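You operate a simulated robot arm through the tools that you are given. There is no shell and no other tool. Be economical: measure what you need, move in short steps, check, and stop when the job is done.

You are at the controls of a simulated robot arm. One attempt, no reset.

JOB
Padlock the arm's switch off, then swap the gripper's grey pad two for blue pad one.
Fine: yellow padlock; the grey pad goes on the panel bench. Set down upright: what you pick out, blue pad one.

It is judged by the outcome, as a careful person would: the job done as asked, and still so three seconds after it is handed in. It fails if anything else is knocked over, pushed out of place, dropped, spilled or broken.

ROBOT AND FRAMES
A 6-joint arm with a two-finger parallel gripper on a trunk, on a base that drives. Base frame: it is fixed to the floor where the robot stands at the start and does not move with it; the origin is under the middle of the robot, x ahead of it, y to its left, z up. Lengths are in cm, angles in rad, forces in N, time in s.
With the tool pointing down near the work surface it reaches from about 18 to 76 cm from the robot's upright axis, wherever it stands. Its first joint turns from -2.897 to 2.897 rad. Places, roughly: blue pad one [-125, 0, 75]; blue pad two [-150, -25, 75]; blue padlock [-125, -25, 100]; gripper latch [70, 10, 110]; hasp under the switch for the arm [40, 0, 90]; pad seat two [60, 20, 100]; panel bench [-140, -40, 80]; red padlock [550, -175, 75]; switch for the arm [50, 0, 100]; yellow padlock [-125, -25, 100]. Payload 3.91 kg.
The TCP is the grasp point between the finger pads, 3 cm short of the fingertips. In the tool frame z runs along the fingers and y along their closing line. Largest opening 11 cm; finger width 2, thickness 1; the body of the gripper, 4.8 by 11.2 cm, starts 5.5 cm behind the TCP.
Orientation is that of the tool frame in the base frame, as a unit quaternion [w, x, y, z]. With the fingers straight down and closing along the base's y, the tool's x points along the base's -x, its y along +y and its z along -z.

CONTROLS
- The arm moves only by the tool step_arm. Its argument "increments" is a list of rows, each a list of 7 numbers: the turn, a rotation vector about the base's x, y, z in rad, then the shift along the base's x, y, z in mm, then the gripper command, from -1 (shut) to 1 (fully open), values between in proportion. In form: [[rx, ry, rz, x, y, z, gripper], ...]. A call has 1 to 10 rows; each row is the pose to reach, as a shift and turn from the pose commanded when the call began. Rows are played at 5 a second. More than 5 cm and 0.15 rad between two rows, or a gripper value outside its range, and nothing of the call is played. Where a pose cannot be reached the arm comes as near as it can. A force on the tool above 40 N (or 10 N above the force at the start of the call, whichever is more), or a blocked arm, ends the call early, and 0.2 s more pass. Each finger travels about 4.5 cm/s and halts on what it meets, pressing with about 21 N; the grip force reading is that of the motor and also rises with nothing between the fingers. The clock runs only during rows and for 0.2 s after the last one: add rows that repeat a pose to give the fingers time. It gives the time, the measured TCP pose, the force on the tool (base axes), the opening and the grip force at its end, in the units of the frame above (readings bear some noise), with the torque about the TCP (base axes, N m) and any sound that the robot's microphone picked up, and new pictures: "show" is both (left out), scene, wrist or none.
- Cameras (640 x 400 px; columns grow to the right, rows downward): "scene" is now at [2.24, 14.33, 156]; the picture's right is [-0.12, -0.99, 0.00], its down [-0.69, 0.08, -0.72] and it looks along [0.71, -0.09, -0.70] (base axes); focal length 286 px, centre (320, 200). "wrist" rides on the gripper at [7.1, 2.2, -10.7] in the tool frame; the picture's right is [-0.29, 0.96, 0.00], its down [-0.76, -0.23, -0.61] and it looks along [-0.58, -0.18, 0.79] (tool axes); focal length 243 px, centre (320, 200). There is no depth. A picture from a camera that has moved, and an enlarged one, comes with that camera's place and axes in the base frame and with its lens.
- slide_trunk(by): slides the trunk up (or, below 0, down) by that many cm; the arm and the scene camera ride with it, the base frame stays. It gives what a move gives, with no picture.
- drive_base(legs): drives the robot by 1 to 6 legs, each [ahead, left, turn to the left] in cm, cm and rad, along the robot's own axes; the way and the turn of a leg run together, so that a leg with both is an arc; at most 150 cm and 3.142 rad a leg. The arm and the cameras ride along, it lands a little off, and it stops where it bumps. It gives what a move gives, and a new picture of the scene camera.
- head_to(pan, tilt): turns the head with the scene camera to pan (to the left, within 1.501 rad either way) and tilt (down, from -0.506 to 1.204), counted from straight ahead of the robot. It gives what a move gives, and a new picture of the scene camera.
- enlarge(camera, box): a new picture of the part [left, top, right, bottom] of that camera's present view, enlarged. It takes no simulated time.
- close_job(): hands the job in; it is judged then, once.

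Go step by step. Nothing tells you exact positions but the pictures and the camera data: compare them with the known pose of the tool, close in by small moves and look again before you grip or let go. The budget is 120 turns and 260 pictures, counting those below and the enlarged ones. Unless the task says otherwise, let go and move clear before handing in, and close with one line.

The tools are called after ">>>" as a command line: name --pt "numbers of a row" for each row, then --argument value for the rest, lists and objects as JSON in quotes. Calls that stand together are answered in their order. step_arm: Moves the arm, as the interface text tells. Its arguments: {"type":"object","properties":{"increments":{"type":"array"},"show":{"type":"string","enum":["both","scene","wrist","none"]}},"required":["increments"]} The other tools are called the same way: slide_trunk (by) slides the trunk up or down; drive_base (legs) drives the base; head_to (pan, tilt) turns the head that bears the scene camera; enlarge (camera, box) takes an enlarged picture of a part of a camera's view; close_job () hands the job in.

At the start:

```text
clock: 0.0
tool_pos: [31.65, 7.71, 127.09]
orientation: [0.0, 0.0, 1.0, 0.001]
force: [0.6, -0.4, -0.1]
moment: [0.04, -0.05, 0.0]
opening: 11.02
grip_force: 0.0
trunk travel left (down, up): [-52.5, 6.5]
robot x, y, heading: [0.07, 0.23, 0.003]
head pan, tilt: [-0.119, 0.768]
```

scene: 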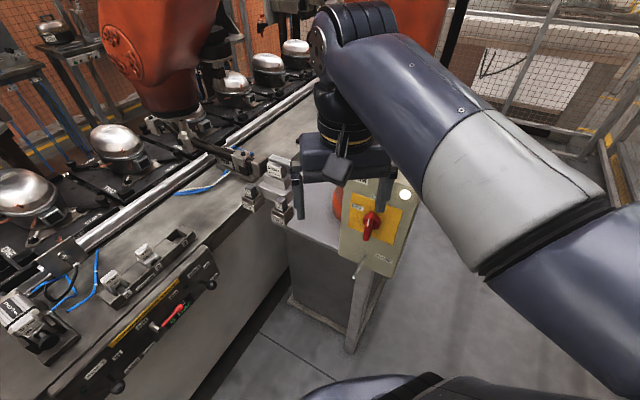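
wrist: 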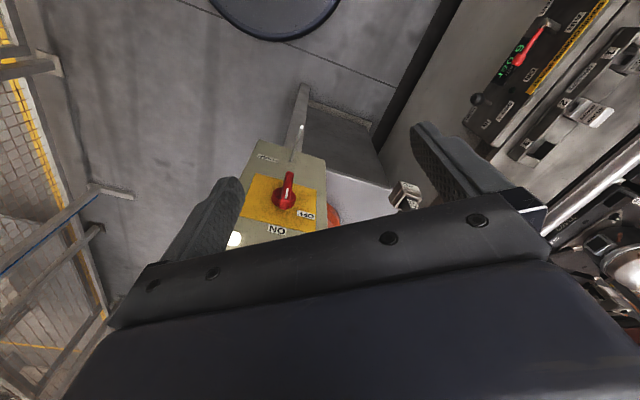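

I see a switch panel with a red rotary handle ahead, and a machine bench to the left with an orange robot whose gripper carries pads. I'll look closer at these first.

>>> enlarge --camera "scene" --box '[220, 120, 440, 300]'

>>> enlarge --camera "scene" --box '[0, 220, 240, 400]'

>>> enlarge --camera "wrist" --box '[220, 130, 440, 250]'

```text
2.22 times, centred on (330, 210) of scene
camera zoom: at [2.24, 14.33, 156.0], right [-0.12, -0.99, 0.0], down [-0.69, 0.08, -0.72], along [0.71, -0.09, -0.7], focal length 634 px, centre (298, 178)
```

zoom: 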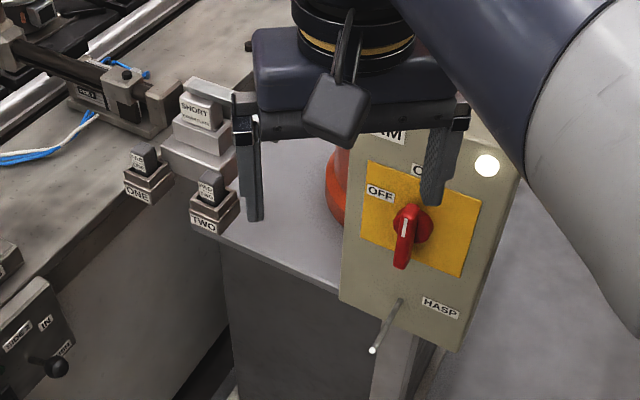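

```text
2.22 times, centred on (120, 310) of scene
camera zoom: at [2.24, 14.33, 156.0], right [-0.12, -0.99, 0.0], down [-0.69, 0.08, -0.72], along [0.71, -0.09, -0.7], focal length 634 px, centre (764, -44)
```

zoom: 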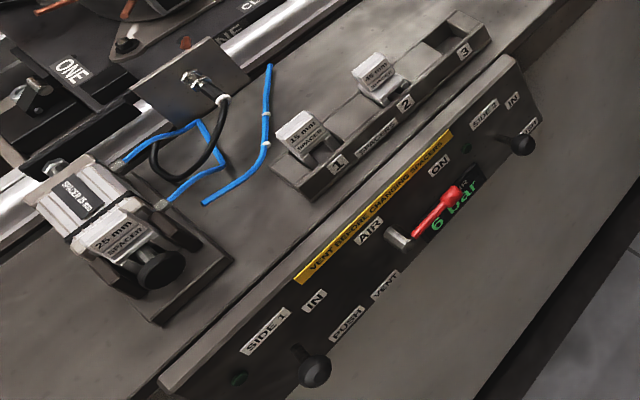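

```text
2.91 times, centred on (330, 190) of wrist
camera zoom: at [24.49, 9.99, 137.66], right [0.29, 0.96, 0.0], down [0.76, -0.23, 0.61], along [0.58, -0.18, -0.79], focal length 706 px, centre (291, 229)
```

zoom: 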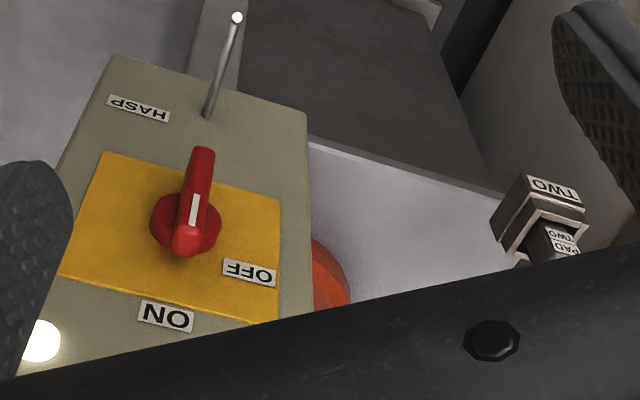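

The switch has ON at the top and OFF at the left, with the gripper's pads in seats ONE and TWO. I'll turn the head to get an overview and move the arm for closer looks.

>>> step_arm --pt "0 0 0 -30 -30 20 1" --pt "0 0 0 -60 -70 40 1" --pt "0 0 0 -80 -110 60 1" --pt "0 0 0 -100 -150 60 1"

>>> head_to --pan 0.15 --tilt 0.7

```text
refused: row 2 steps farther than a row can; nothing moved
```

```text
clock: 0.8
tool_pos: [31.72, 7.59, 126.95]
orientation: [0.0, 0.0, 1.0, 0.0]
force: [0.3, 0.9, 0.5]
moment: [0.02, -0.01, -0.02]
opening: 10.98
grip_force: 0.1
trunk travel left (down, up): [-52.5, 6.5]
robot x, y, heading: [-0.16, 0.14, -0.004]
head pan, tilt: [0.15, 0.7]
camera scene: at [2.49, 16.57, 156.57], right [0.15, -0.99, 0.0], down [-0.64, -0.1, -0.76], along [0.76, 0.11, -0.64], focal length 286 px, centre (320, 200)
```

scene: 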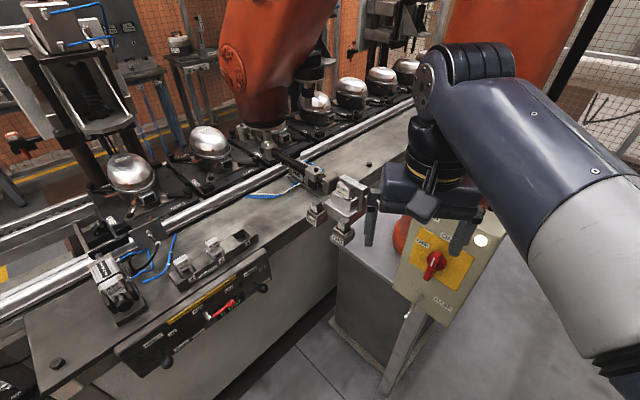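

>>> step_arm --pt "0 0 0 -20 -40 10 1" --pt "0 0 0 -40 -80 20 1" --pt "0 0 0 -60 -120 30 1" --pt "0 0 0 -70 -165 30 1"

>>> enlarge --camera "scene" --box '[290, 120, 510, 260]'

>>> enlarge --camera "scene" --box '[370, 210, 510, 330]'

```text
clock: 1.8
tool_pos: [24.59, -8.82, 129.85]
orientation: [0.0, 0.0, 1.0, 0.0]
force: [1.1, 1.2, -0.2]
moment: [0.0, -0.03, 0.01]
opening: 10.99
grip_force: 0.1
trunk travel left (down, up): [-52.5, 6.5]
robot x, y, heading: [-0.11, 0.12, -0.002]
head pan, tilt: [0.15, 0.7]
camera scene: at [2.49, 16.56, 156.58], right [0.15, -0.99, 0.0], down [-0.64, -0.1, -0.76], along [0.76, 0.11, -0.64], focal length 286 px, centre (320, 200)
camera wrist: at [17.51, -6.48, 140.59], right [0.29, 0.96, 0.0], down [0.76, -0.23, 0.61], along [0.58, -0.18, -0.79], focal length 243 px, centre (320, 200)
```

scene: 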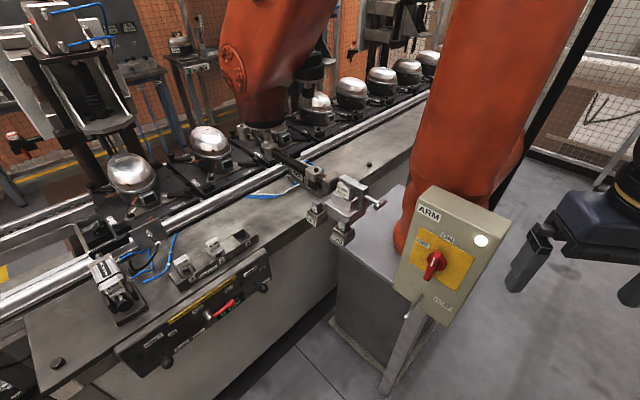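
wrist: 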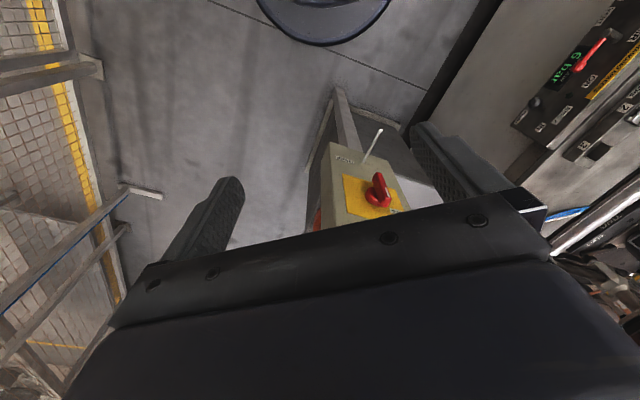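

```text
2.86 times, centred on (400, 190) of scene
camera zoom: at [2.49, 16.56, 156.58], right [0.15, -0.99, 0.0], down [-0.64, -0.1, -0.76], along [0.76, 0.11, -0.64], focal length 816 px, centre (91, 229)
```

zoom: 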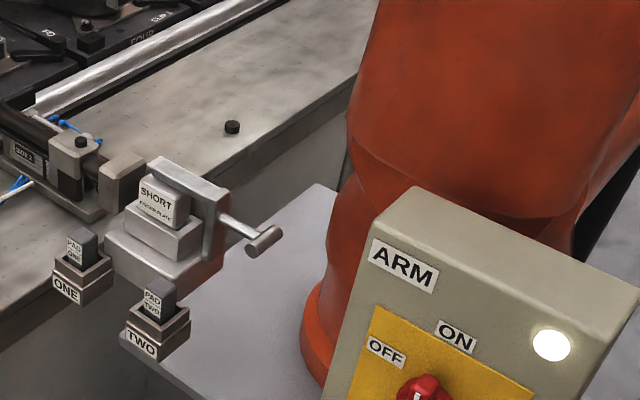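

```text
3.33 times, centred on (440, 270) of scene
camera zoom: at [2.49, 16.56, 156.58], right [0.15, -0.99, 0.0], down [-0.64, -0.1, -0.76], along [0.76, 0.11, -0.64], focal length 952 px, centre (-80, -33)
```

zoom: 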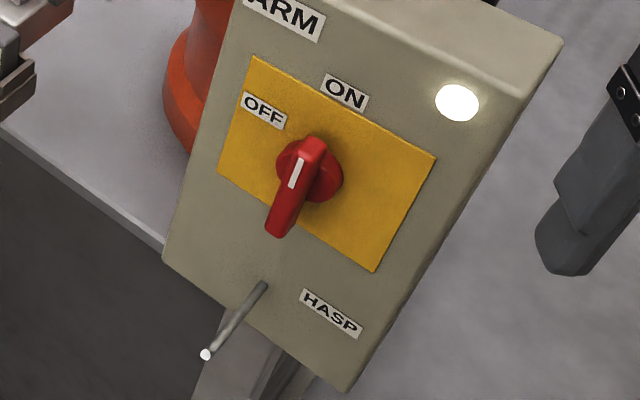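

The switch is ON (lamp lit, pointer up), and its panel faces roughly (-0.76, 0.65, 0) with the hasp rod tip near [41.6, 0.4, 88]. I'll point the tool horizontally at the panel to see it head-on.

>>> step_arm --pt "0 0 -0.14 5 38 -10 1" --pt "0 0 -0.28 10 76 -20 1" --pt "0 0 -0.42 15 114 -30 1" --pt "0 0 -0.56 20 152 -40 1" --pt "0 0 -0.7 20 180 -40 1" --show "none"

>>> step_arm --pt "-0.091 -0.107 0 0 0 -10 1" --pt "-0.183 -0.214 0 0 0 -30 1" --pt "-0.273 -0.32 0 0 0 -50 1" --pt "-0.365 -0.427 0 0 0 -70 1" --pt "-0.456 -0.533 0 0 0 -90 1" --pt "-0.547 -0.64 0 0 0 -110 1" --pt "-0.638 -0.747 0 0 0 -130 1" --pt "-0.73 -0.853 0 0 0 -150 1" --pt "-0.82 -0.96 0 0 0 -160 1" --pt "-0.911 -1.066 0 0 0 -170 1"

```text
clock: 3.0
tool_pos: [26.43, 9.31, 125.97]
orientation: [0.0, 0.342, 0.94, 0.0]
force: [0.6, -0.4, 0.4]
moment: [0.02, -0.04, -0.04]
opening: 10.99
grip_force: 0.0
trunk travel left (down, up): [-52.5, 6.5]
robot x, y, heading: [-0.1, -0.25, 0.0]
head pan, tilt: [0.15, 0.7]
```

```text
clock: 5.2
tool_pos: [26.59, 9.23, 108.9]
orientation: [0.605, 0.262, 0.717, -0.225]
force: [-0.3, -0.1, 0.2]
moment: [0.0, -0.02, 0.01]
opening: 11.02
grip_force: 0.0
trunk travel left (down, up): [-52.5, 6.5]
robot x, y, heading: [0.02, -0.47, 0.001]
head pan, tilt: [0.15, 0.7]
camera scene: at [2.49, 16.59, 156.58], right [0.15, -0.99, 0.0], down [-0.64, -0.1, -0.76], along [0.76, 0.11, -0.64], focal length 286 px, centre (320, 200)
camera wrist: at [19.02, 18.67, 103.66], right [0.66, 0.7, 0.28], down [-0.51, 0.14, 0.85], along [0.56, -0.7, 0.44], focal length 243 px, centre (320, 200)
```

scene: 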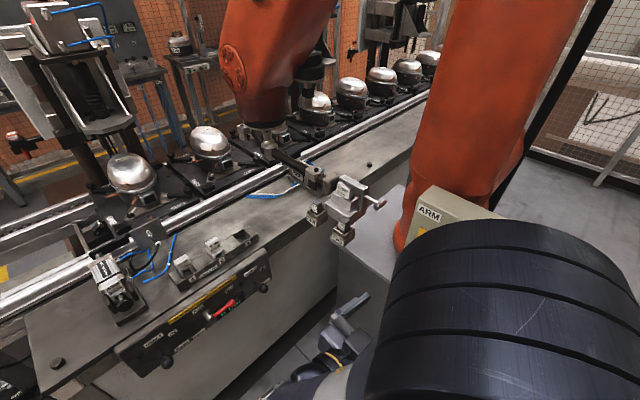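
wrist: 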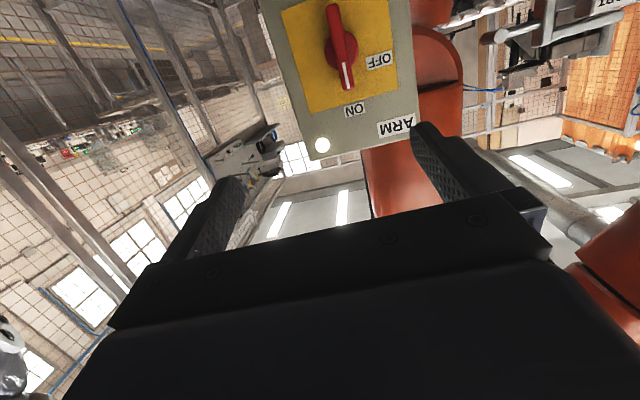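

The pointer clearly is up at ON, with OFF 90° to the left. I put the knob at about [50, -5.8, 101] and the panel normal near (-0.71, 0.71, 0). I'll straighten the tool to that axis and approach to 15 cm.

>>> step_arm --pt "-0.055 -0.062 -0.045 30 -10 -20 1" --pt "-0.11 -0.125 -0.09 65 -20 -40 1" --pt "-0.11 -0.125 -0.09 100 -35 -60 1" --pt "-0.11 -0.125 -0.09 128 -44 -79 1" --pt "-0.11 -0.125 -0.09 128 -44 -79 1"

```text
clock: 6.4
tool_pos: [39.7, 4.76, 101.24]
orientation: [0.65, 0.274, 0.653, -0.275]
force: [-0.2, -0.4, -0.4]
moment: [-0.02, 0.04, -0.03]
opening: 11.0
grip_force: 0.1
trunk travel left (down, up): [-52.5, 6.5]
robot x, y, heading: [0.52, -0.01, 0.0]
head pan, tilt: [0.15, 0.7]
camera scene: at [2.53, 16.58, 156.57], right [0.15, -0.99, 0.0], down [-0.64, -0.1, -0.76], along [0.76, 0.11, -0.64], focal length 286 px, centre (320, 200)
camera wrist: at [33.68, 14.18, 94.19], right [0.69, 0.67, 0.29], down [-0.59, 0.27, 0.76], along [0.43, -0.69, 0.58], focal length 243 px, centre (320, 200)
```

scene: 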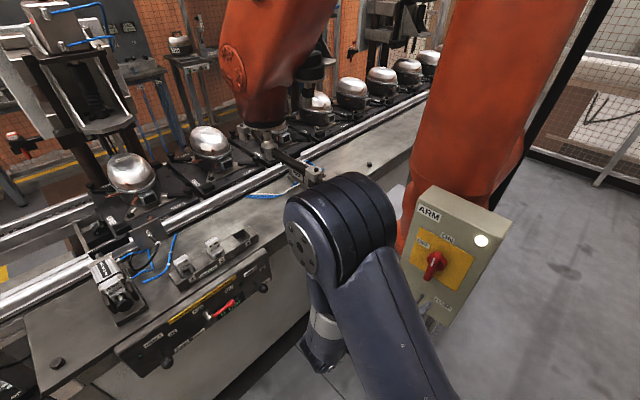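
wrist: 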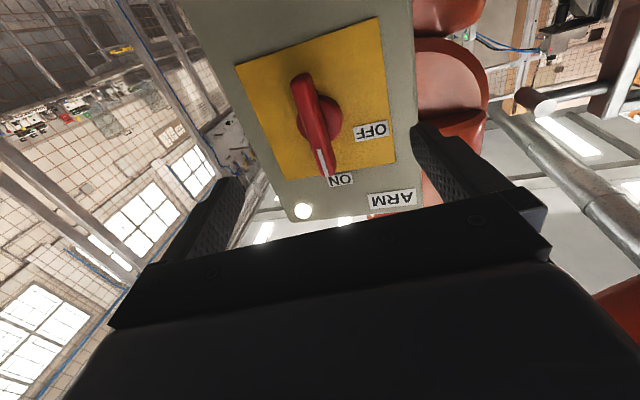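

>>> enlarge --camera "scene" --box '[390, 210, 490, 310]'

>>> enlarge --camera "wrist" --box '[220, 40, 420, 200]'

```text
4.00 times, centred on (440, 260) of scene
camera zoom: at [2.53, 16.58, 156.57], right [0.15, -0.99, 0.0], down [-0.64, -0.1, -0.76], along [0.76, 0.11, -0.64], focal length 1142 px, centre (-160, -40)
```

zoom: 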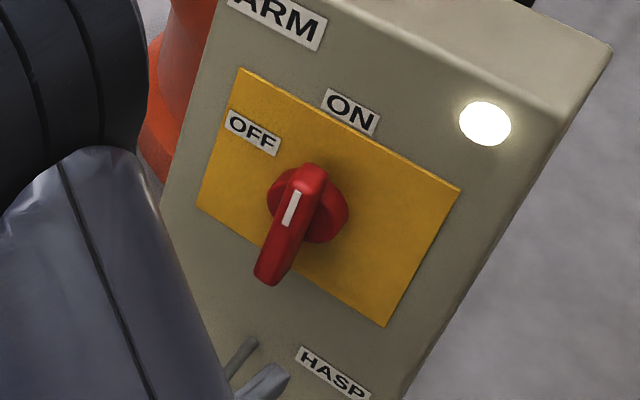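

```text
2.50 times, centred on (320, 120) of wrist
camera zoom: at [33.68, 14.18, 94.19], right [0.69, 0.67, 0.29], down [-0.59, 0.27, 0.76], along [0.43, -0.69, 0.58], focal length 606 px, centre (320, 400)
```

zoom: 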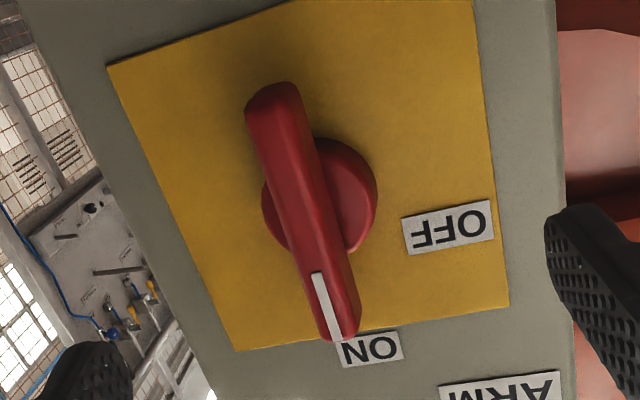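

The handle bar's centre comes out consistently near [47.3, -3.6, 102.1]. I'll advance with the fingers straddling it, stopping short to check.

>>> step_arm --pt "0 0 0 20 -23 4 1" --pt "0 0 0 42 -48 8 1" --pt "0 0 0 42 -48 8 1" --show "wrist"

```text
clock: 7.2
tool_pos: [43.83, 0.01, 102.16]
orientation: [0.651, 0.274, 0.653, -0.274]
force: [0.6, 0.0, 0.3]
moment: [0.02, -0.02, 0.02]
opening: 11.01
grip_force: 0.0
trunk travel left (down, up): [-52.5, 6.5]
robot x, y, heading: [-0.18, -0.35, 0.005]
head pan, tilt: [0.15, 0.7]
camera wrist: at [37.91, 9.43, 95.08], right [0.69, 0.67, 0.29], down [-0.59, 0.27, 0.76], along [0.43, -0.69, 0.58], focal length 243 px, centre (320, 200)
```

wrist: 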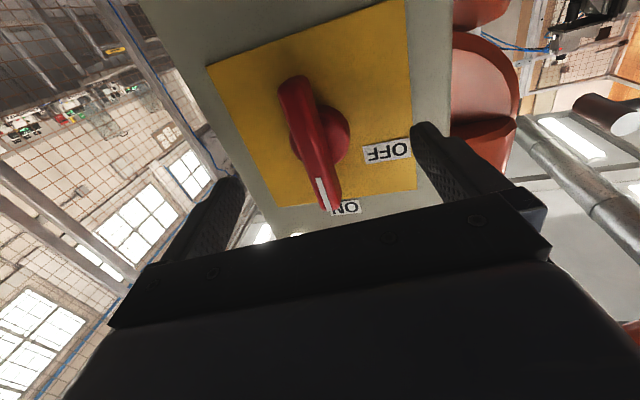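

>>> step_arm --pt "0 0 0 10 -10 -3 1" --pt "0 0 0 20 -20 -5 1" --pt "0 0 0 20 -20 -5 1"

>>> enlarge --camera "wrist" --box '[220, 60, 480, 220]'

>>> enlarge --camera "scene" --box '[390, 210, 490, 310]'

```text
clock: 8.0
tool_pos: [45.85, -1.98, 101.52]
orientation: [0.651, 0.274, 0.653, -0.275]
force: [-0.5, 0.5, 0.0]
moment: [0.02, -0.03, 0.0]
opening: 10.99
grip_force: 0.2
trunk travel left (down, up): [-52.5, 6.5]
robot x, y, heading: [-0.02, 0.33, 0.006]
head pan, tilt: [0.15, 0.7]
camera scene: at [2.5, 16.57, 156.58], right [0.15, -0.99, 0.0], down [-0.64, -0.1, -0.76], along [0.76, 0.11, -0.64], focal length 286 px, centre (320, 200)
camera wrist: at [39.79, 7.37, 94.41], right [0.69, 0.67, 0.29], down [-0.59, 0.27, 0.76], along [0.43, -0.69, 0.58], focal length 243 px, centre (320, 200)
```

scene: 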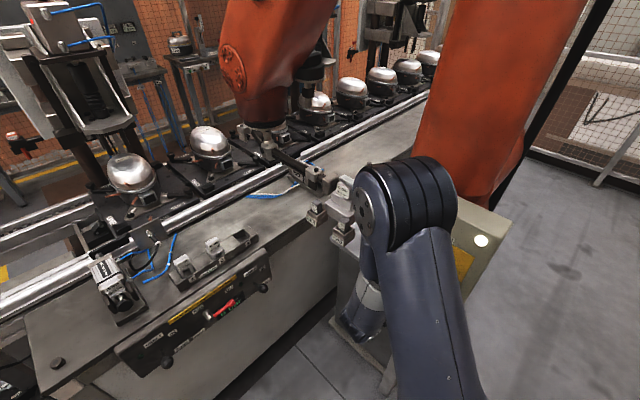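
wrist: 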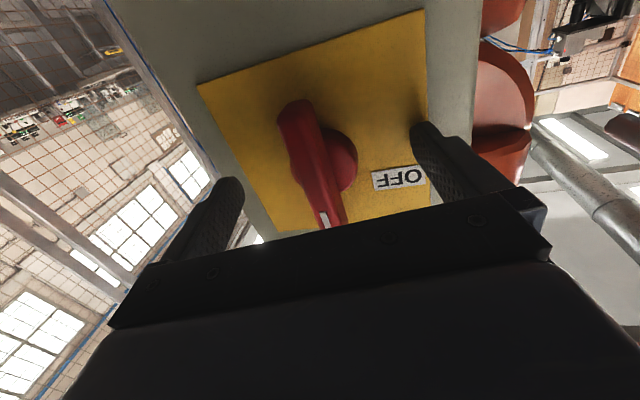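

```text
2.46 times, centred on (350, 140) of wrist
camera zoom: at [39.79, 7.37, 94.41], right [0.69, 0.67, 0.29], down [-0.59, 0.27, 0.76], along [0.43, -0.69, 0.58], focal length 597 px, centre (246, 348)
```

zoom: 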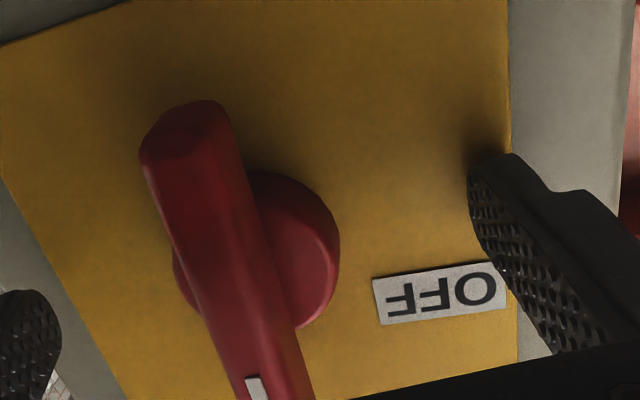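

```text
4.00 times, centred on (440, 260) of scene
camera zoom: at [2.5, 16.57, 156.58], right [0.15, -0.99, 0.0], down [-0.64, -0.1, -0.76], along [0.76, 0.11, -0.64], focal length 1142 px, centre (-160, -40)
```

zoom: 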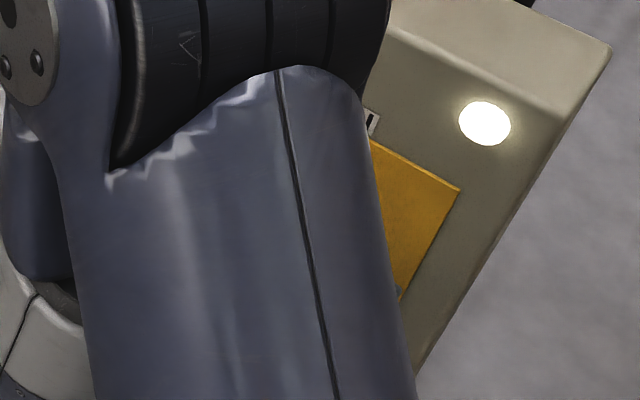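

Bar front is about level with the fingertips, so I go 1.2 cm deeper and close.

>>> step_arm --pt "0 0 0 5 -5 -2 1" --pt "0 0 0 9 -9 -3 1" --pt "0 0 0 9 -9 -3 1" --show "wrist"

>>> step_arm --pt "0 0 0 0 0 0 0.3" --pt "0 0 0 0 0 0 -0.2" --pt "0 0 0 0 0 0 -0.5" --pt "0 0 0 0 0 0 -0.5" --pt "0 0 0 0 0 0 -0.5" --show "wrist"

```text
clock: 8.5
tool_pos: [46.09, -2.19, 101.44]
orientation: [0.654, 0.269, 0.653, -0.272]
force: [-20.9, 11.8, 7.6]
moment: [0.18, -0.53, 1.34]
opening: 10.73
grip_force: 0.1
trunk travel left (down, up): [-52.5, 6.5]
robot x, y, heading: [-0.16, -0.06, 0.002]
head pan, tilt: [0.15, 0.7]
stopped in row 2: the force on the tool passed its limit (the readings are from after the stop); the commanded pose is now the measured one
camera wrist: at [40.01, 7.11, 94.25], right [0.68, 0.68, 0.29], down [-0.59, 0.27, 0.76], along [0.44, -0.68, 0.58], focal length 243 px, centre (320, 200)
```

wrist: 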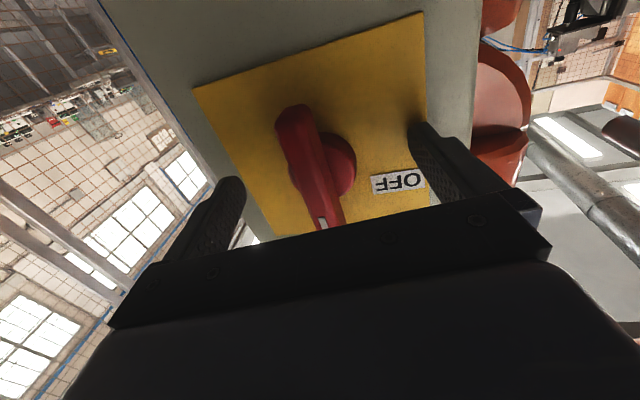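

```text
clock: 9.7
tool_pos: [46.46, -2.51, 101.22]
orientation: [0.651, 0.271, 0.654, -0.274]
force: [5.8, 6.6, -2.7]
moment: [-0.18, -0.01, 0.2]
opening: 4.42
grip_force: 27.2
trunk travel left (down, up): [-52.5, 6.5]
robot x, y, heading: [0.06, -0.32, 0.001]
head pan, tilt: [0.15, 0.7]
camera wrist: at [40.38, 6.89, 94.06], right [0.68, 0.67, 0.29], down [-0.59, 0.27, 0.76], along [0.44, -0.69, 0.58], focal length 243 px, centre (320, 200)
```

wrist: 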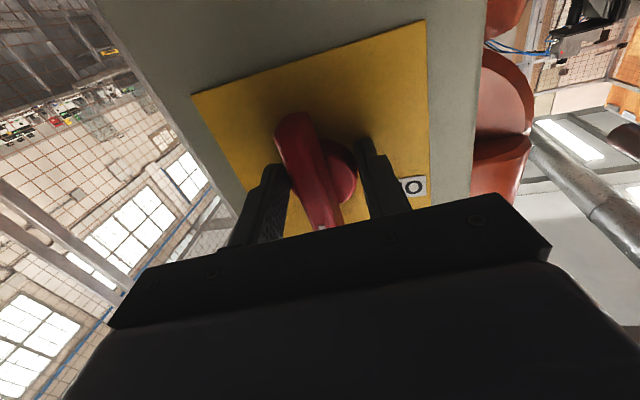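

The fingertips met the panel and closed on the round disc (4.4 cm). I'll open a little, back off 1.5 cm, and close on the bar only.

>>> step_arm --pt "0 0 0 0 0 0 0.0" --pt "0 0 0 0 0 0 0.0" --pt "0 0 0 -5 5 0 0.0" --pt "0 0 0 -11 11 0 0.0" --pt "0 0 0 -11 11 0 -0.3" --pt "0 0 0 -11 11 0 -0.6" --pt "0 0 0 -11 11 0 -0.8" --pt "0 0 0 -11 11 0 -0.9" --pt "0 0 0 -11 11 0 -0.9" --show "wrist"

>>> enlarge --camera "wrist" --box '[220, 80, 440, 240]'

```text
clock: 11.7
tool_pos: [45.01, -1.42, 101.39]
orientation: [0.651, 0.271, 0.654, -0.273]
force: [-17.5, -12.9, -5.4]
moment: [-0.07, -0.38, 0.2]
opening: 1.86
grip_force: 44.6
trunk travel left (down, up): [-52.5, 6.5]
robot x, y, heading: [0.08, 0.48, 0.001]
head pan, tilt: [0.15, 0.7]
camera wrist: at [38.92, 7.84, 94.18], right [0.68, 0.67, 0.29], down [-0.59, 0.27, 0.76], along [0.44, -0.69, 0.58], focal length 243 px, centre (320, 200)
```

wrist: 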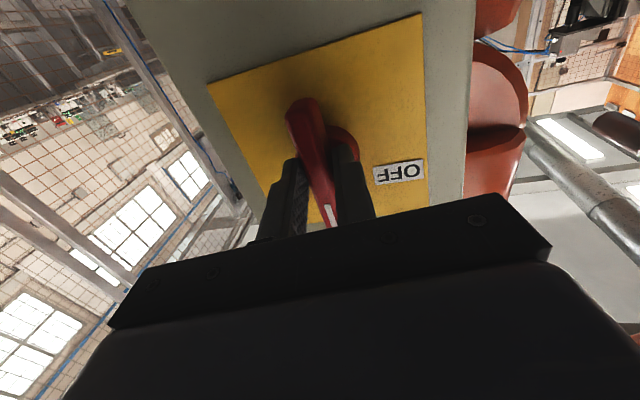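

```text
2.50 times, centred on (330, 160) of wrist
camera zoom: at [38.92, 7.84, 94.18], right [0.68, 0.67, 0.29], down [-0.59, 0.27, 0.76], along [0.44, -0.69, 0.58], focal length 606 px, centre (295, 300)
```

zoom: 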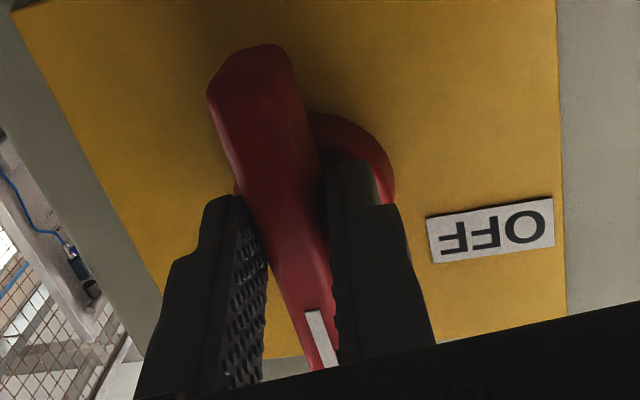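

The bar is gripped at 1.9 cm. I'll ease the side load and start turning counter-clockwise toward OFF.

>>> step_arm --pt "0 0 0 -2 -2 0 -0.9" --pt "-0.1 0.1 0 -2 -2 0 -0.9" --pt "-0.2 0.2 0 -2 -2 0 -0.9" --pt "-0.3 0.3 0 -2 -2 0 -0.9" --pt "-0.4 0.4 0 -2 -2 0 -0.9" --show "wrist"

```text
clock: 12.9
tool_pos: [44.73, -1.79, 101.47]
orientation: [0.551, 0.078, 0.702, -0.445]
force: [-26.3, -14.3, 6.5]
moment: [-0.23, -0.58, 0.5]
opening: 1.81
grip_force: 44.8
trunk travel left (down, up): [-52.5, 6.5]
robot x, y, heading: [-0.19, 0.05, 0.001]
head pan, tilt: [0.15, 0.7]
camera wrist: at [35.74, 4.66, 94.23], right [0.69, 0.68, -0.27], down [-0.28, 0.59, 0.76], along [0.67, -0.45, 0.59], focal length 243 px, centre (320, 200)
```

wrist: 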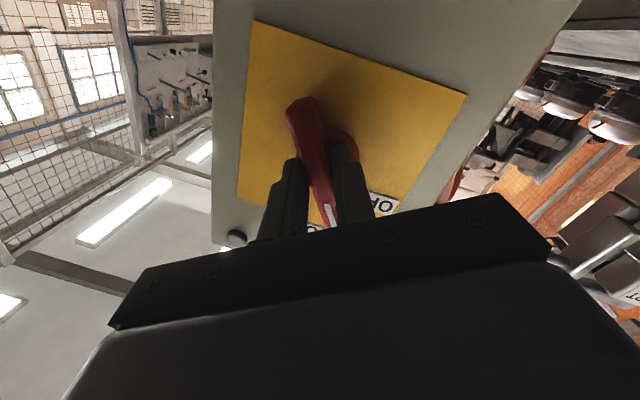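

>>> step_arm --pt "0 0 0 -3 -2 1 -0.9" --pt "-0.1 0.1 0 -3 -2 1 -0.9" --pt "-0.2 0.2 0 -3 -2 1 -0.9" --pt "-0.3 0.3 0 -3 -2 1 -0.9" --pt "-0.4 0.4 0 -3 -2 1 -0.9" --show "wrist"

```text
clock: 14.1
tool_pos: [44.46, -1.79, 101.72]
orientation: [0.407, -0.12, 0.694, -0.581]
force: [-17.4, -15.8, 29.7]
moment: [-0.04, -0.19, 0.5]
opening: 1.72
grip_force: 44.9
trunk travel left (down, up): [-52.5, 6.5]
robot x, y, heading: [-0.13, 0.33, 0.001]
head pan, tilt: [0.15, 0.7]
camera wrist: at [33.06, 2.03, 96.62], right [0.48, 0.47, -0.74], down [-0.01, 0.85, 0.53], along [0.88, -0.24, 0.41], focal length 243 px, centre (320, 200)
```

wrist: 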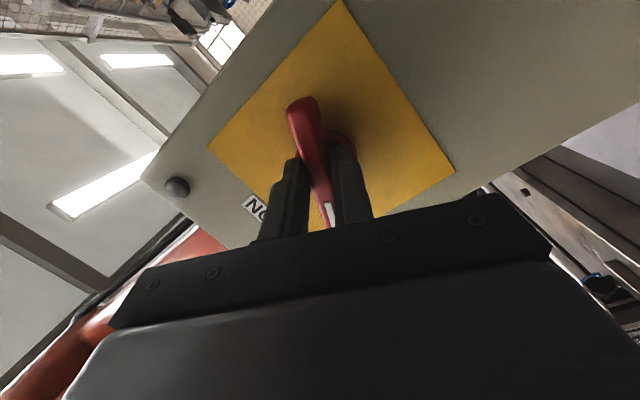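

>>> step_arm --pt "0 0 0 -2 -2 3 -0.9" --pt "-0.1 0.1 0 -2 -2 4 -0.9" --pt "-0.2 0.2 0 -2 -2 5 -0.9" --pt "-0.32 0.32 0 -2 -2 5 -0.9" --pt "-0.32 0.32 0 -2 -2 5 -0.9" --show "wrist"

```text
refused: row 4 steps farther than a row can; nothing moved
```

>>> step_arm --pt "0 0 0 -2 -2 3 -0.9" --pt "-0.1 0.1 0 -2 -2 4 -0.9" --pt "-0.2 0.2 0 -2 -2 5 -0.9" --pt "-0.3 0.3 0 -2 -2 5 -0.9" --pt "-0.32 0.32 0 -2 -2 5 -0.9" --show "wrist"

```text
clock: 15.3
tool_pos: [44.49, -1.94, 101.92]
orientation: [-0.266, 0.274, -0.65, 0.657]
force: [-9.8, -2.9, 21.6]
moment: [0.9, -0.54, 0.64]
opening: 1.56
grip_force: 45.4
trunk travel left (down, up): [-52.5, 6.5]
robot x, y, heading: [-0.42, -0.29, 0.003]
head pan, tilt: [0.15, 0.7]
camera wrist: at [31.82, 0.84, 99.84], right [0.2, 0.19, -0.96], down [0.11, 0.97, 0.22], along [0.97, -0.15, 0.17], focal length 243 px, centre (320, 200)
```

wrist: 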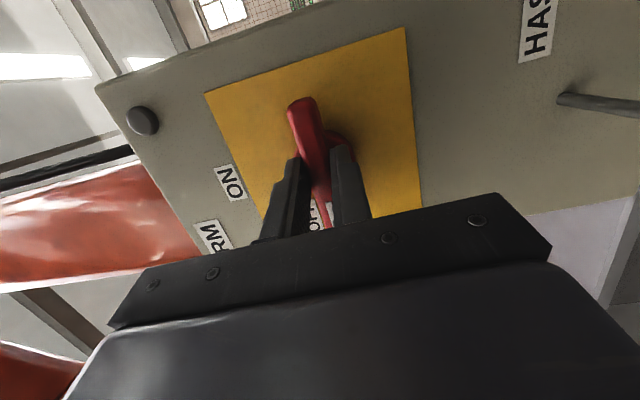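

The lamp is dark and the handle sits horizontal over the OFF label. I'll release and back straight out to check.

>>> step_arm --pt "0 0 0 0 0 0 -0.4" --pt "0 0 0 0 0 0 0" --pt "0 0 0 0 0 0 0" --pt "0 0 0 -30 30 0 0.2" --pt "0 0 0 -60 60 0 0.3" --pt "0 0 0 -90 90 0 0.3"

>>> enlarge --camera "wrist" --box '[200, 40, 500, 230]'

```text
clock: 16.7
tool_pos: [35.74, 7.17, 101.81]
orientation: [-0.266, 0.275, -0.65, 0.656]
force: [0.1, -0.1, -0.1]
moment: [0.01, -0.03, 0.0]
opening: 7.16
grip_force: 0.1
trunk travel left (down, up): [-52.5, 6.5]
robot x, y, heading: [-0.29, 0.03, 0.002]
head pan, tilt: [0.15, 0.7]
camera scene: at [2.4, 16.63, 156.58], right [0.15, -0.99, 0.0], down [-0.64, -0.1, -0.76], along [0.76, 0.12, -0.64], focal length 286 px, centre (320, 200)
camera wrist: at [23.03, 9.97, 99.69], right [0.2, 0.19, -0.96], down [0.11, 0.97, 0.22], along [0.97, -0.15, 0.17], focal length 243 px, centre (320, 200)
```

scene: 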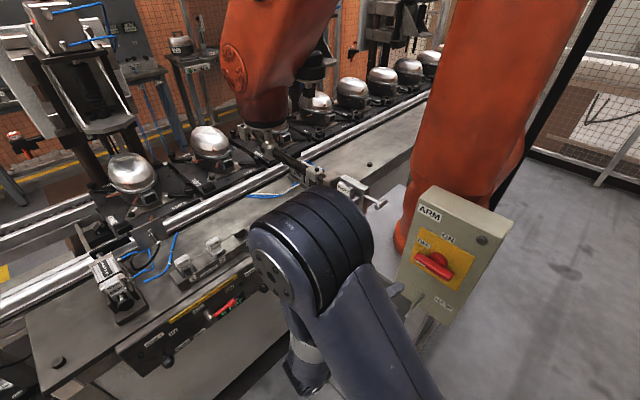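
wrist: 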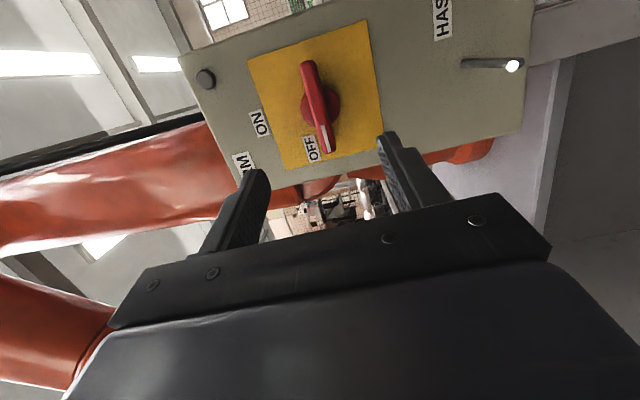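

```text
2.11 times, centred on (350, 135) of wrist
camera zoom: at [23.03, 9.97, 99.69], right [0.2, 0.19, -0.96], down [0.11, 0.97, 0.22], along [0.97, -0.15, 0.17], focal length 511 px, centre (257, 337)
```

zoom: 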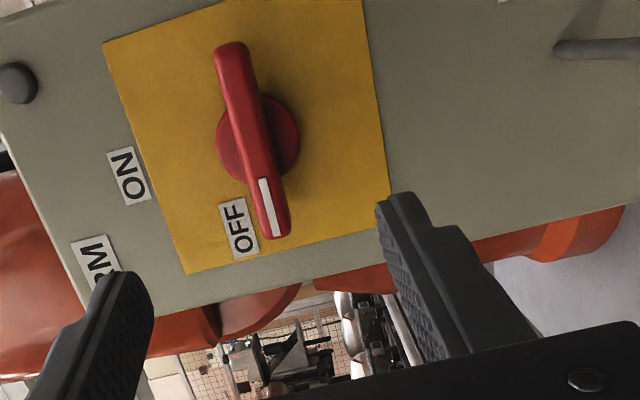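

The switch is at OFF with the lamp out, and the hasp rod is horizontal at about z 86, with its tip near [43, 0]. Next I raise the arm clear and turn round to see the panel bench behind.

>>> step_arm --pt "0 0 0 -10 10 45 0.3" --pt "0 0 0 -20 10 90 0.3" --pt "0 0 0 -40 10 135 0.3" --pt "0 0 0 -60 10 180 0.3" --pt "0 0 0 -60 10 220 0.3" --show "none"

>>> head_to --pan -1.5 --tilt 0.6

>>> head_to --pan 1.5 --tilt 0.6

```text
clock: 17.9
tool_pos: [29.9, 8.02, 123.98]
orientation: [-0.265, 0.275, -0.65, 0.657]
force: [-0.4, 0.4, -1.4]
moment: [0.02, 0.03, 0.04]
opening: 7.15
grip_force: 0.1
trunk travel left (down, up): [-52.5, 6.5]
robot x, y, heading: [-0.49, -0.08, 0.003]
head pan, tilt: [0.15, 0.7]
```

```text
clock: 19.6
tool_pos: [29.9, 8.05, 123.91]
orientation: [-0.265, 0.274, -0.65, 0.657]
force: [0.4, 0.4, 0.6]
moment: [-0.02, 0.02, -0.01]
opening: 7.15
grip_force: 0.1
trunk travel left (down, up): [-52.5, 6.5]
robot x, y, heading: [-0.2, 0.31, 0.003]
head pan, tilt: [-1.499, 0.6]
camera scene: at [-5.34, 6.53, 157.44], right [-1.0, -0.07, 0.0], down [-0.04, 0.56, -0.83], along [0.06, -0.82, -0.56], focal length 286 px, centre (320, 200)
```

scene: 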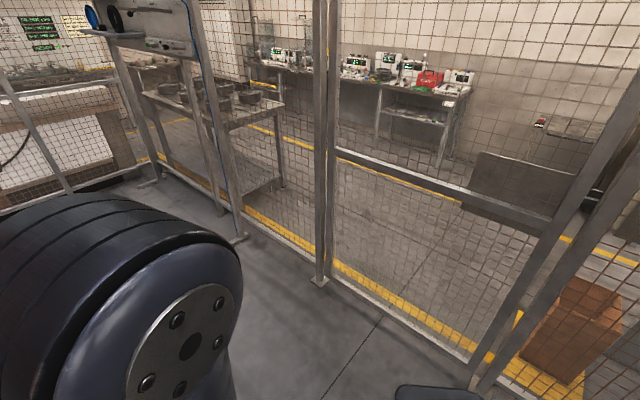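

```text
clock: 22.2
tool_pos: [29.96, 7.95, 123.84]
orientation: [-0.266, 0.274, -0.65, 0.657]
force: [0.5, 0.5, 0.2]
moment: [0.03, 0.02, 0.02]
opening: 7.16
grip_force: 0.1
trunk travel left (down, up): [-52.5, 6.5]
robot x, y, heading: [0.16, 0.09, -0.0]
head pan, tilt: [1.499, 0.6]
camera scene: at [-5.38, 24.16, 157.44], right [1.0, -0.07, 0.0], down [-0.04, -0.56, -0.83], along [0.06, 0.82, -0.56], focal length 286 px, centre (320, 200)
```

scene: 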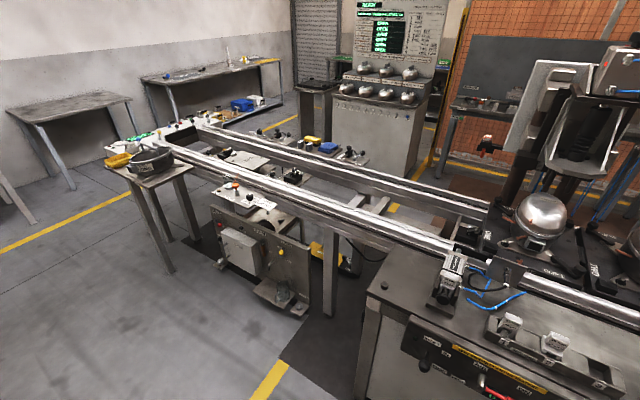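

>>> drive_base --legs '[[-30, 0, 0], [0, 0, -1.57]]'

>>> head_to --pan -1.2 --tilt 0.6

```text
clock: 28.0
tool_pos: [-21.3, -29.78, 123.91]
orientation: [-0.268, 0.256, 0.658, -0.656]
force: [-0.2, 0.7, -0.1]
moment: [-0.01, 0.0, 0.03]
opening: 7.16
grip_force: 0.1
trunk travel left (down, up): [-52.5, 6.5]
robot x, y, heading: [-29.76, 0.11, -1.54]
head pan, tilt: [1.499, 0.6]
camera scene: at [-6.07, 6.05, 157.44], right [-0.04, -1.0, 0.0], down [-0.56, 0.02, -0.83], along [0.82, -0.04, -0.56], focal length 286 px, centre (320, 200)
```

scene: 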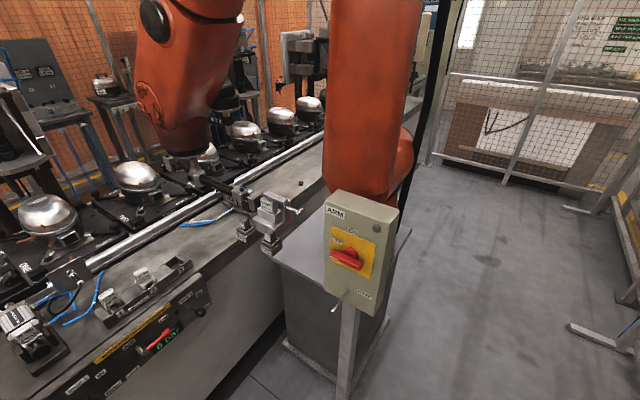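

```text
clock: 30.4
tool_pos: [-21.41, -29.73, 123.97]
orientation: [-0.268, 0.257, 0.657, -0.655]
force: [0.8, -0.7, 0.5]
moment: [-0.04, 0.01, -0.04]
opening: 7.15
grip_force: 0.2
trunk travel left (down, up): [-52.5, 6.5]
robot x, y, heading: [-30.55, -0.15, -1.54]
head pan, tilt: [-1.201, 0.6]
camera scene: at [-23.04, 3.0, 157.44], right [-0.39, 0.92, 0.0], down [0.52, 0.22, -0.83], along [-0.76, -0.32, -0.56], focal length 286 px, centre (320, 200)
```

scene: 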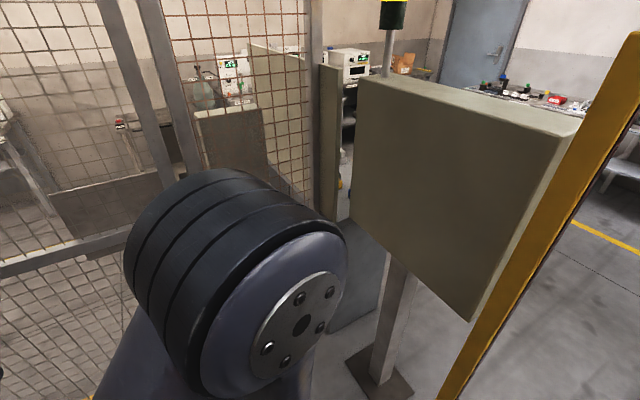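

>>> drive_base --legs '[[0, 0, -1.5]]'

>>> head_to --pan 0.3 --tilt 0.6

```text
clock: 34.4
tool_pos: [-58.97, -11.35, 123.87]
orientation: [0.641, -0.633, -0.312, 0.303]
force: [-0.8, 0.7, -1.2]
moment: [-0.02, 0.01, -0.01]
opening: 7.17
grip_force: 0.0
trunk travel left (down, up): [-52.5, 6.5]
robot x, y, heading: [-30.06, -0.26, -3.022]
head pan, tilt: [-1.201, 0.6]
camera scene: at [-26.4, -6.67, 157.44], right [0.88, 0.47, 0.0], down [0.26, -0.5, -0.83], along [-0.39, 0.73, -0.56], focal length 286 px, centre (320, 200)
```

scene: 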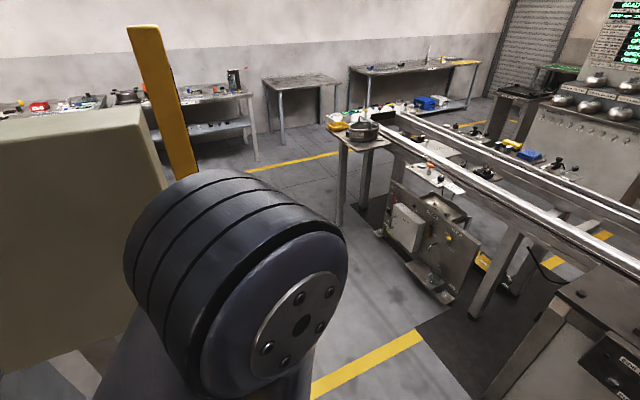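

```text
clock: 36.0
tool_pos: [-58.95, -11.39, 123.93]
orientation: [0.64, -0.633, -0.312, 0.303]
force: [-0.6, 0.1, 0.4]
moment: [-0.01, 0.05, -0.01]
opening: 7.17
grip_force: 0.1
trunk travel left (down, up): [-52.5, 6.5]
robot x, y, heading: [-29.92, -0.05, -3.026]
head pan, tilt: [0.3, 0.6]
camera scene: at [-30.34, -18.06, 157.44], right [-0.41, 0.91, 0.0], down [0.52, 0.23, -0.83], along [-0.75, -0.33, -0.56], focal length 286 px, centre (320, 200)
```

scene: 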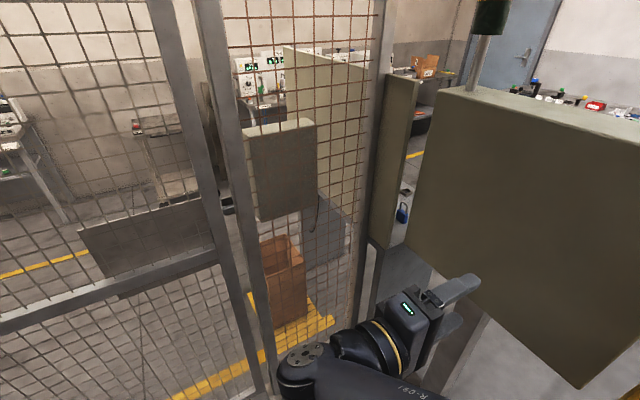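

A blue padlock hangs near [-112, -24, 100] beside a grey bench, partially hidden by a grey box panel. I'll shift sideways for a better view.

>>> drive_base --legs '[[0, 0, -0.115], [0, 35, 0]]'

>>> head_to --pan -0.2 --tilt 0.6

```text
clock: 38.9
tool_pos: [-59.81, -43.45, 123.89]
orientation: [0.655, -0.649, -0.277, 0.269]
force: [0.7, -0.1, 0.4]
moment: [-0.03, -0.02, 0.01]
opening: 7.15
grip_force: 0.1
trunk travel left (down, up): [-52.5, 6.5]
robot x, y, heading: [-29.93, -34.81, -3.136]
head pan, tilt: [0.3, 0.6]
camera scene: at [-32.09, -53.17, 157.44], right [-0.3, 0.95, 0.0], down [0.54, 0.17, -0.83], along [-0.79, -0.25, -0.56], focal length 286 px, centre (320, 200)
```

scene: 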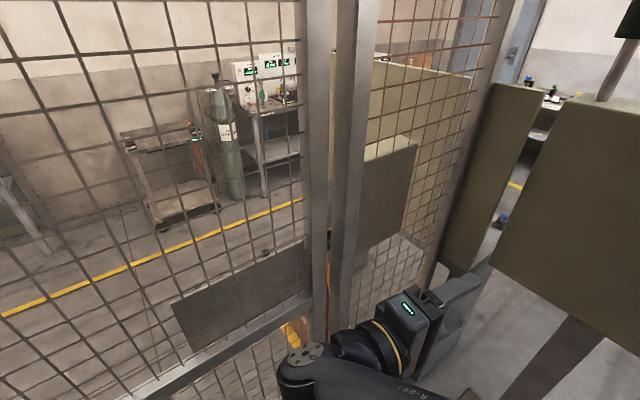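

```text
clock: 39.8
tool_pos: [-59.78, -43.48, 123.96]
orientation: [0.656, -0.649, -0.278, 0.268]
force: [0.1, 0.2, -0.3]
moment: [-0.03, 0.0, -0.01]
opening: 7.17
grip_force: 0.0
trunk travel left (down, up): [-52.5, 6.5]
robot x, y, heading: [-30.03, -35.42, -3.132]
head pan, tilt: [-0.201, 0.6]
camera scene: at [-32.35, -48.79, 157.44], right [0.19, 0.98, 0.0], down [0.55, -0.11, -0.83], along [-0.81, 0.16, -0.56], focal length 286 px, centre (320, 200)
```

scene: 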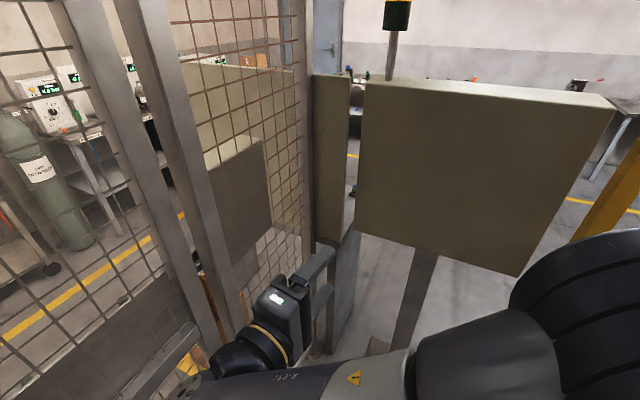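

The workstation's front faces away from me, so I need to go around through the opening at y≈60 and look from the far side.

>>> drive_base --legs '[[0, -100, 0], [120, 0, 0]]'

>>> head_to --pan 1.3 --tilt 0.5

```text
clock: 50.6
tool_pos: [-179.83, 54.09, 123.86]
orientation: [0.655, -0.648, -0.279, 0.271]
force: [1.0, 0.4, 0.2]
moment: [-0.01, 0.0, 0.02]
opening: 7.15
grip_force: 0.1
trunk travel left (down, up): [-52.5, 6.5]
robot x, y, heading: [-149.75, 63.06, -3.13]
head pan, tilt: [-0.201, 0.6]
camera scene: at [-152.34, 48.97, 157.44], right [0.18, 0.98, 0.0], down [0.56, -0.1, -0.83], along [-0.81, 0.15, -0.56], focal length 286 px, centre (320, 200)
```

scene: 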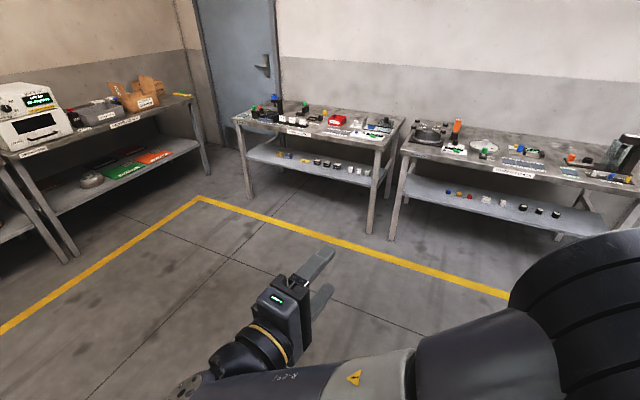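

```text
clock: 52.2
tool_pos: [-179.83, 54.18, 123.85]
orientation: [0.655, -0.648, -0.279, 0.27]
force: [-0.4, 0.2, 0.1]
moment: [0.02, -0.02, -0.01]
opening: 7.12
grip_force: 0.0
trunk travel left (down, up): [-52.5, 6.5]
robot x, y, heading: [-149.88, 62.58, -3.128]
head pan, tilt: [1.3, 0.499]
camera scene: at [-145.95, 38.54, 158.35], right [-0.97, 0.25, 0.0], down [0.12, 0.46, -0.88], along [-0.22, -0.85, -0.48], focal length 286 px, centre (320, 200)
```

scene: 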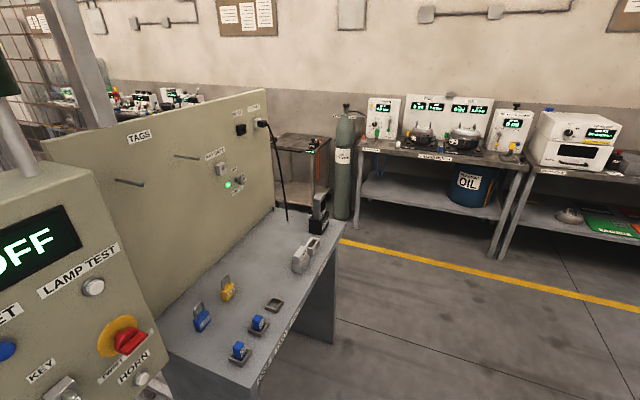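

Now I see the bench: a yellow and a blue padlock standing on it, and two blue pads in front. Zooming in.

>>> enlarge --camera "scene" --box '[150, 250, 340, 380]'

>>> head_to --pan 1.5 --tilt 0.8

```text
3.08 times, centred on (245, 315) of scene
camera zoom: at [-145.95, 38.54, 158.35], right [-0.97, 0.25, 0.0], down [0.12, 0.46, -0.88], along [-0.22, -0.85, -0.48], focal length 879 px, centre (551, -154)
```

zoom: 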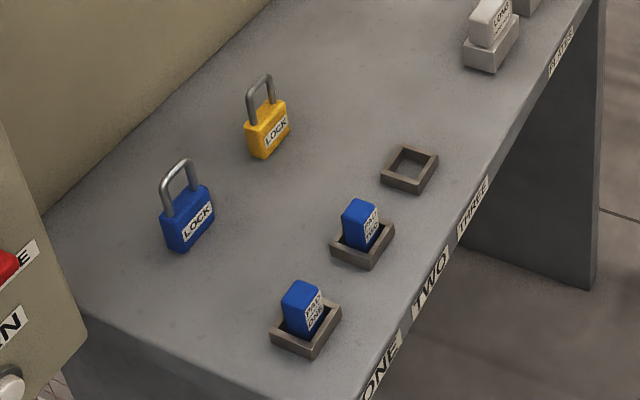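

```text
clock: 53.0
tool_pos: [-179.95, 54.06, 124.02]
orientation: [0.655, -0.649, -0.28, 0.27]
force: [-0.2, 0.2, 0.9]
moment: [0.06, -0.03, 0.03]
opening: 7.17
grip_force: 0.2
trunk travel left (down, up): [-52.5, 6.5]
robot x, y, heading: [-149.74, 62.44, -3.122]
head pan, tilt: [1.499, 0.799]
camera scene: at [-144.1, 39.28, 155.76], right [-1.0, 0.06, 0.0], down [0.04, 0.72, -0.7], along [-0.04, -0.7, -0.72], focal length 286 px, centre (320, 200)
```

scene: 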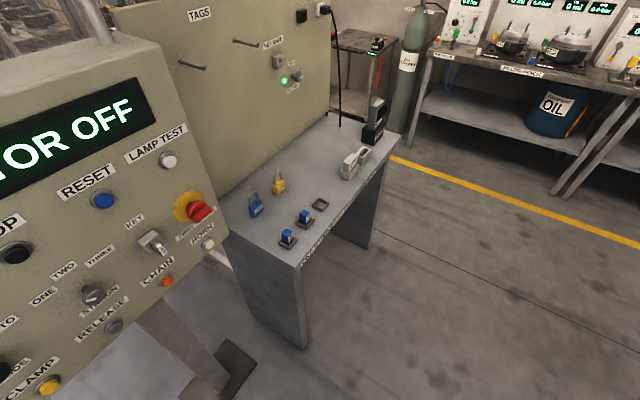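

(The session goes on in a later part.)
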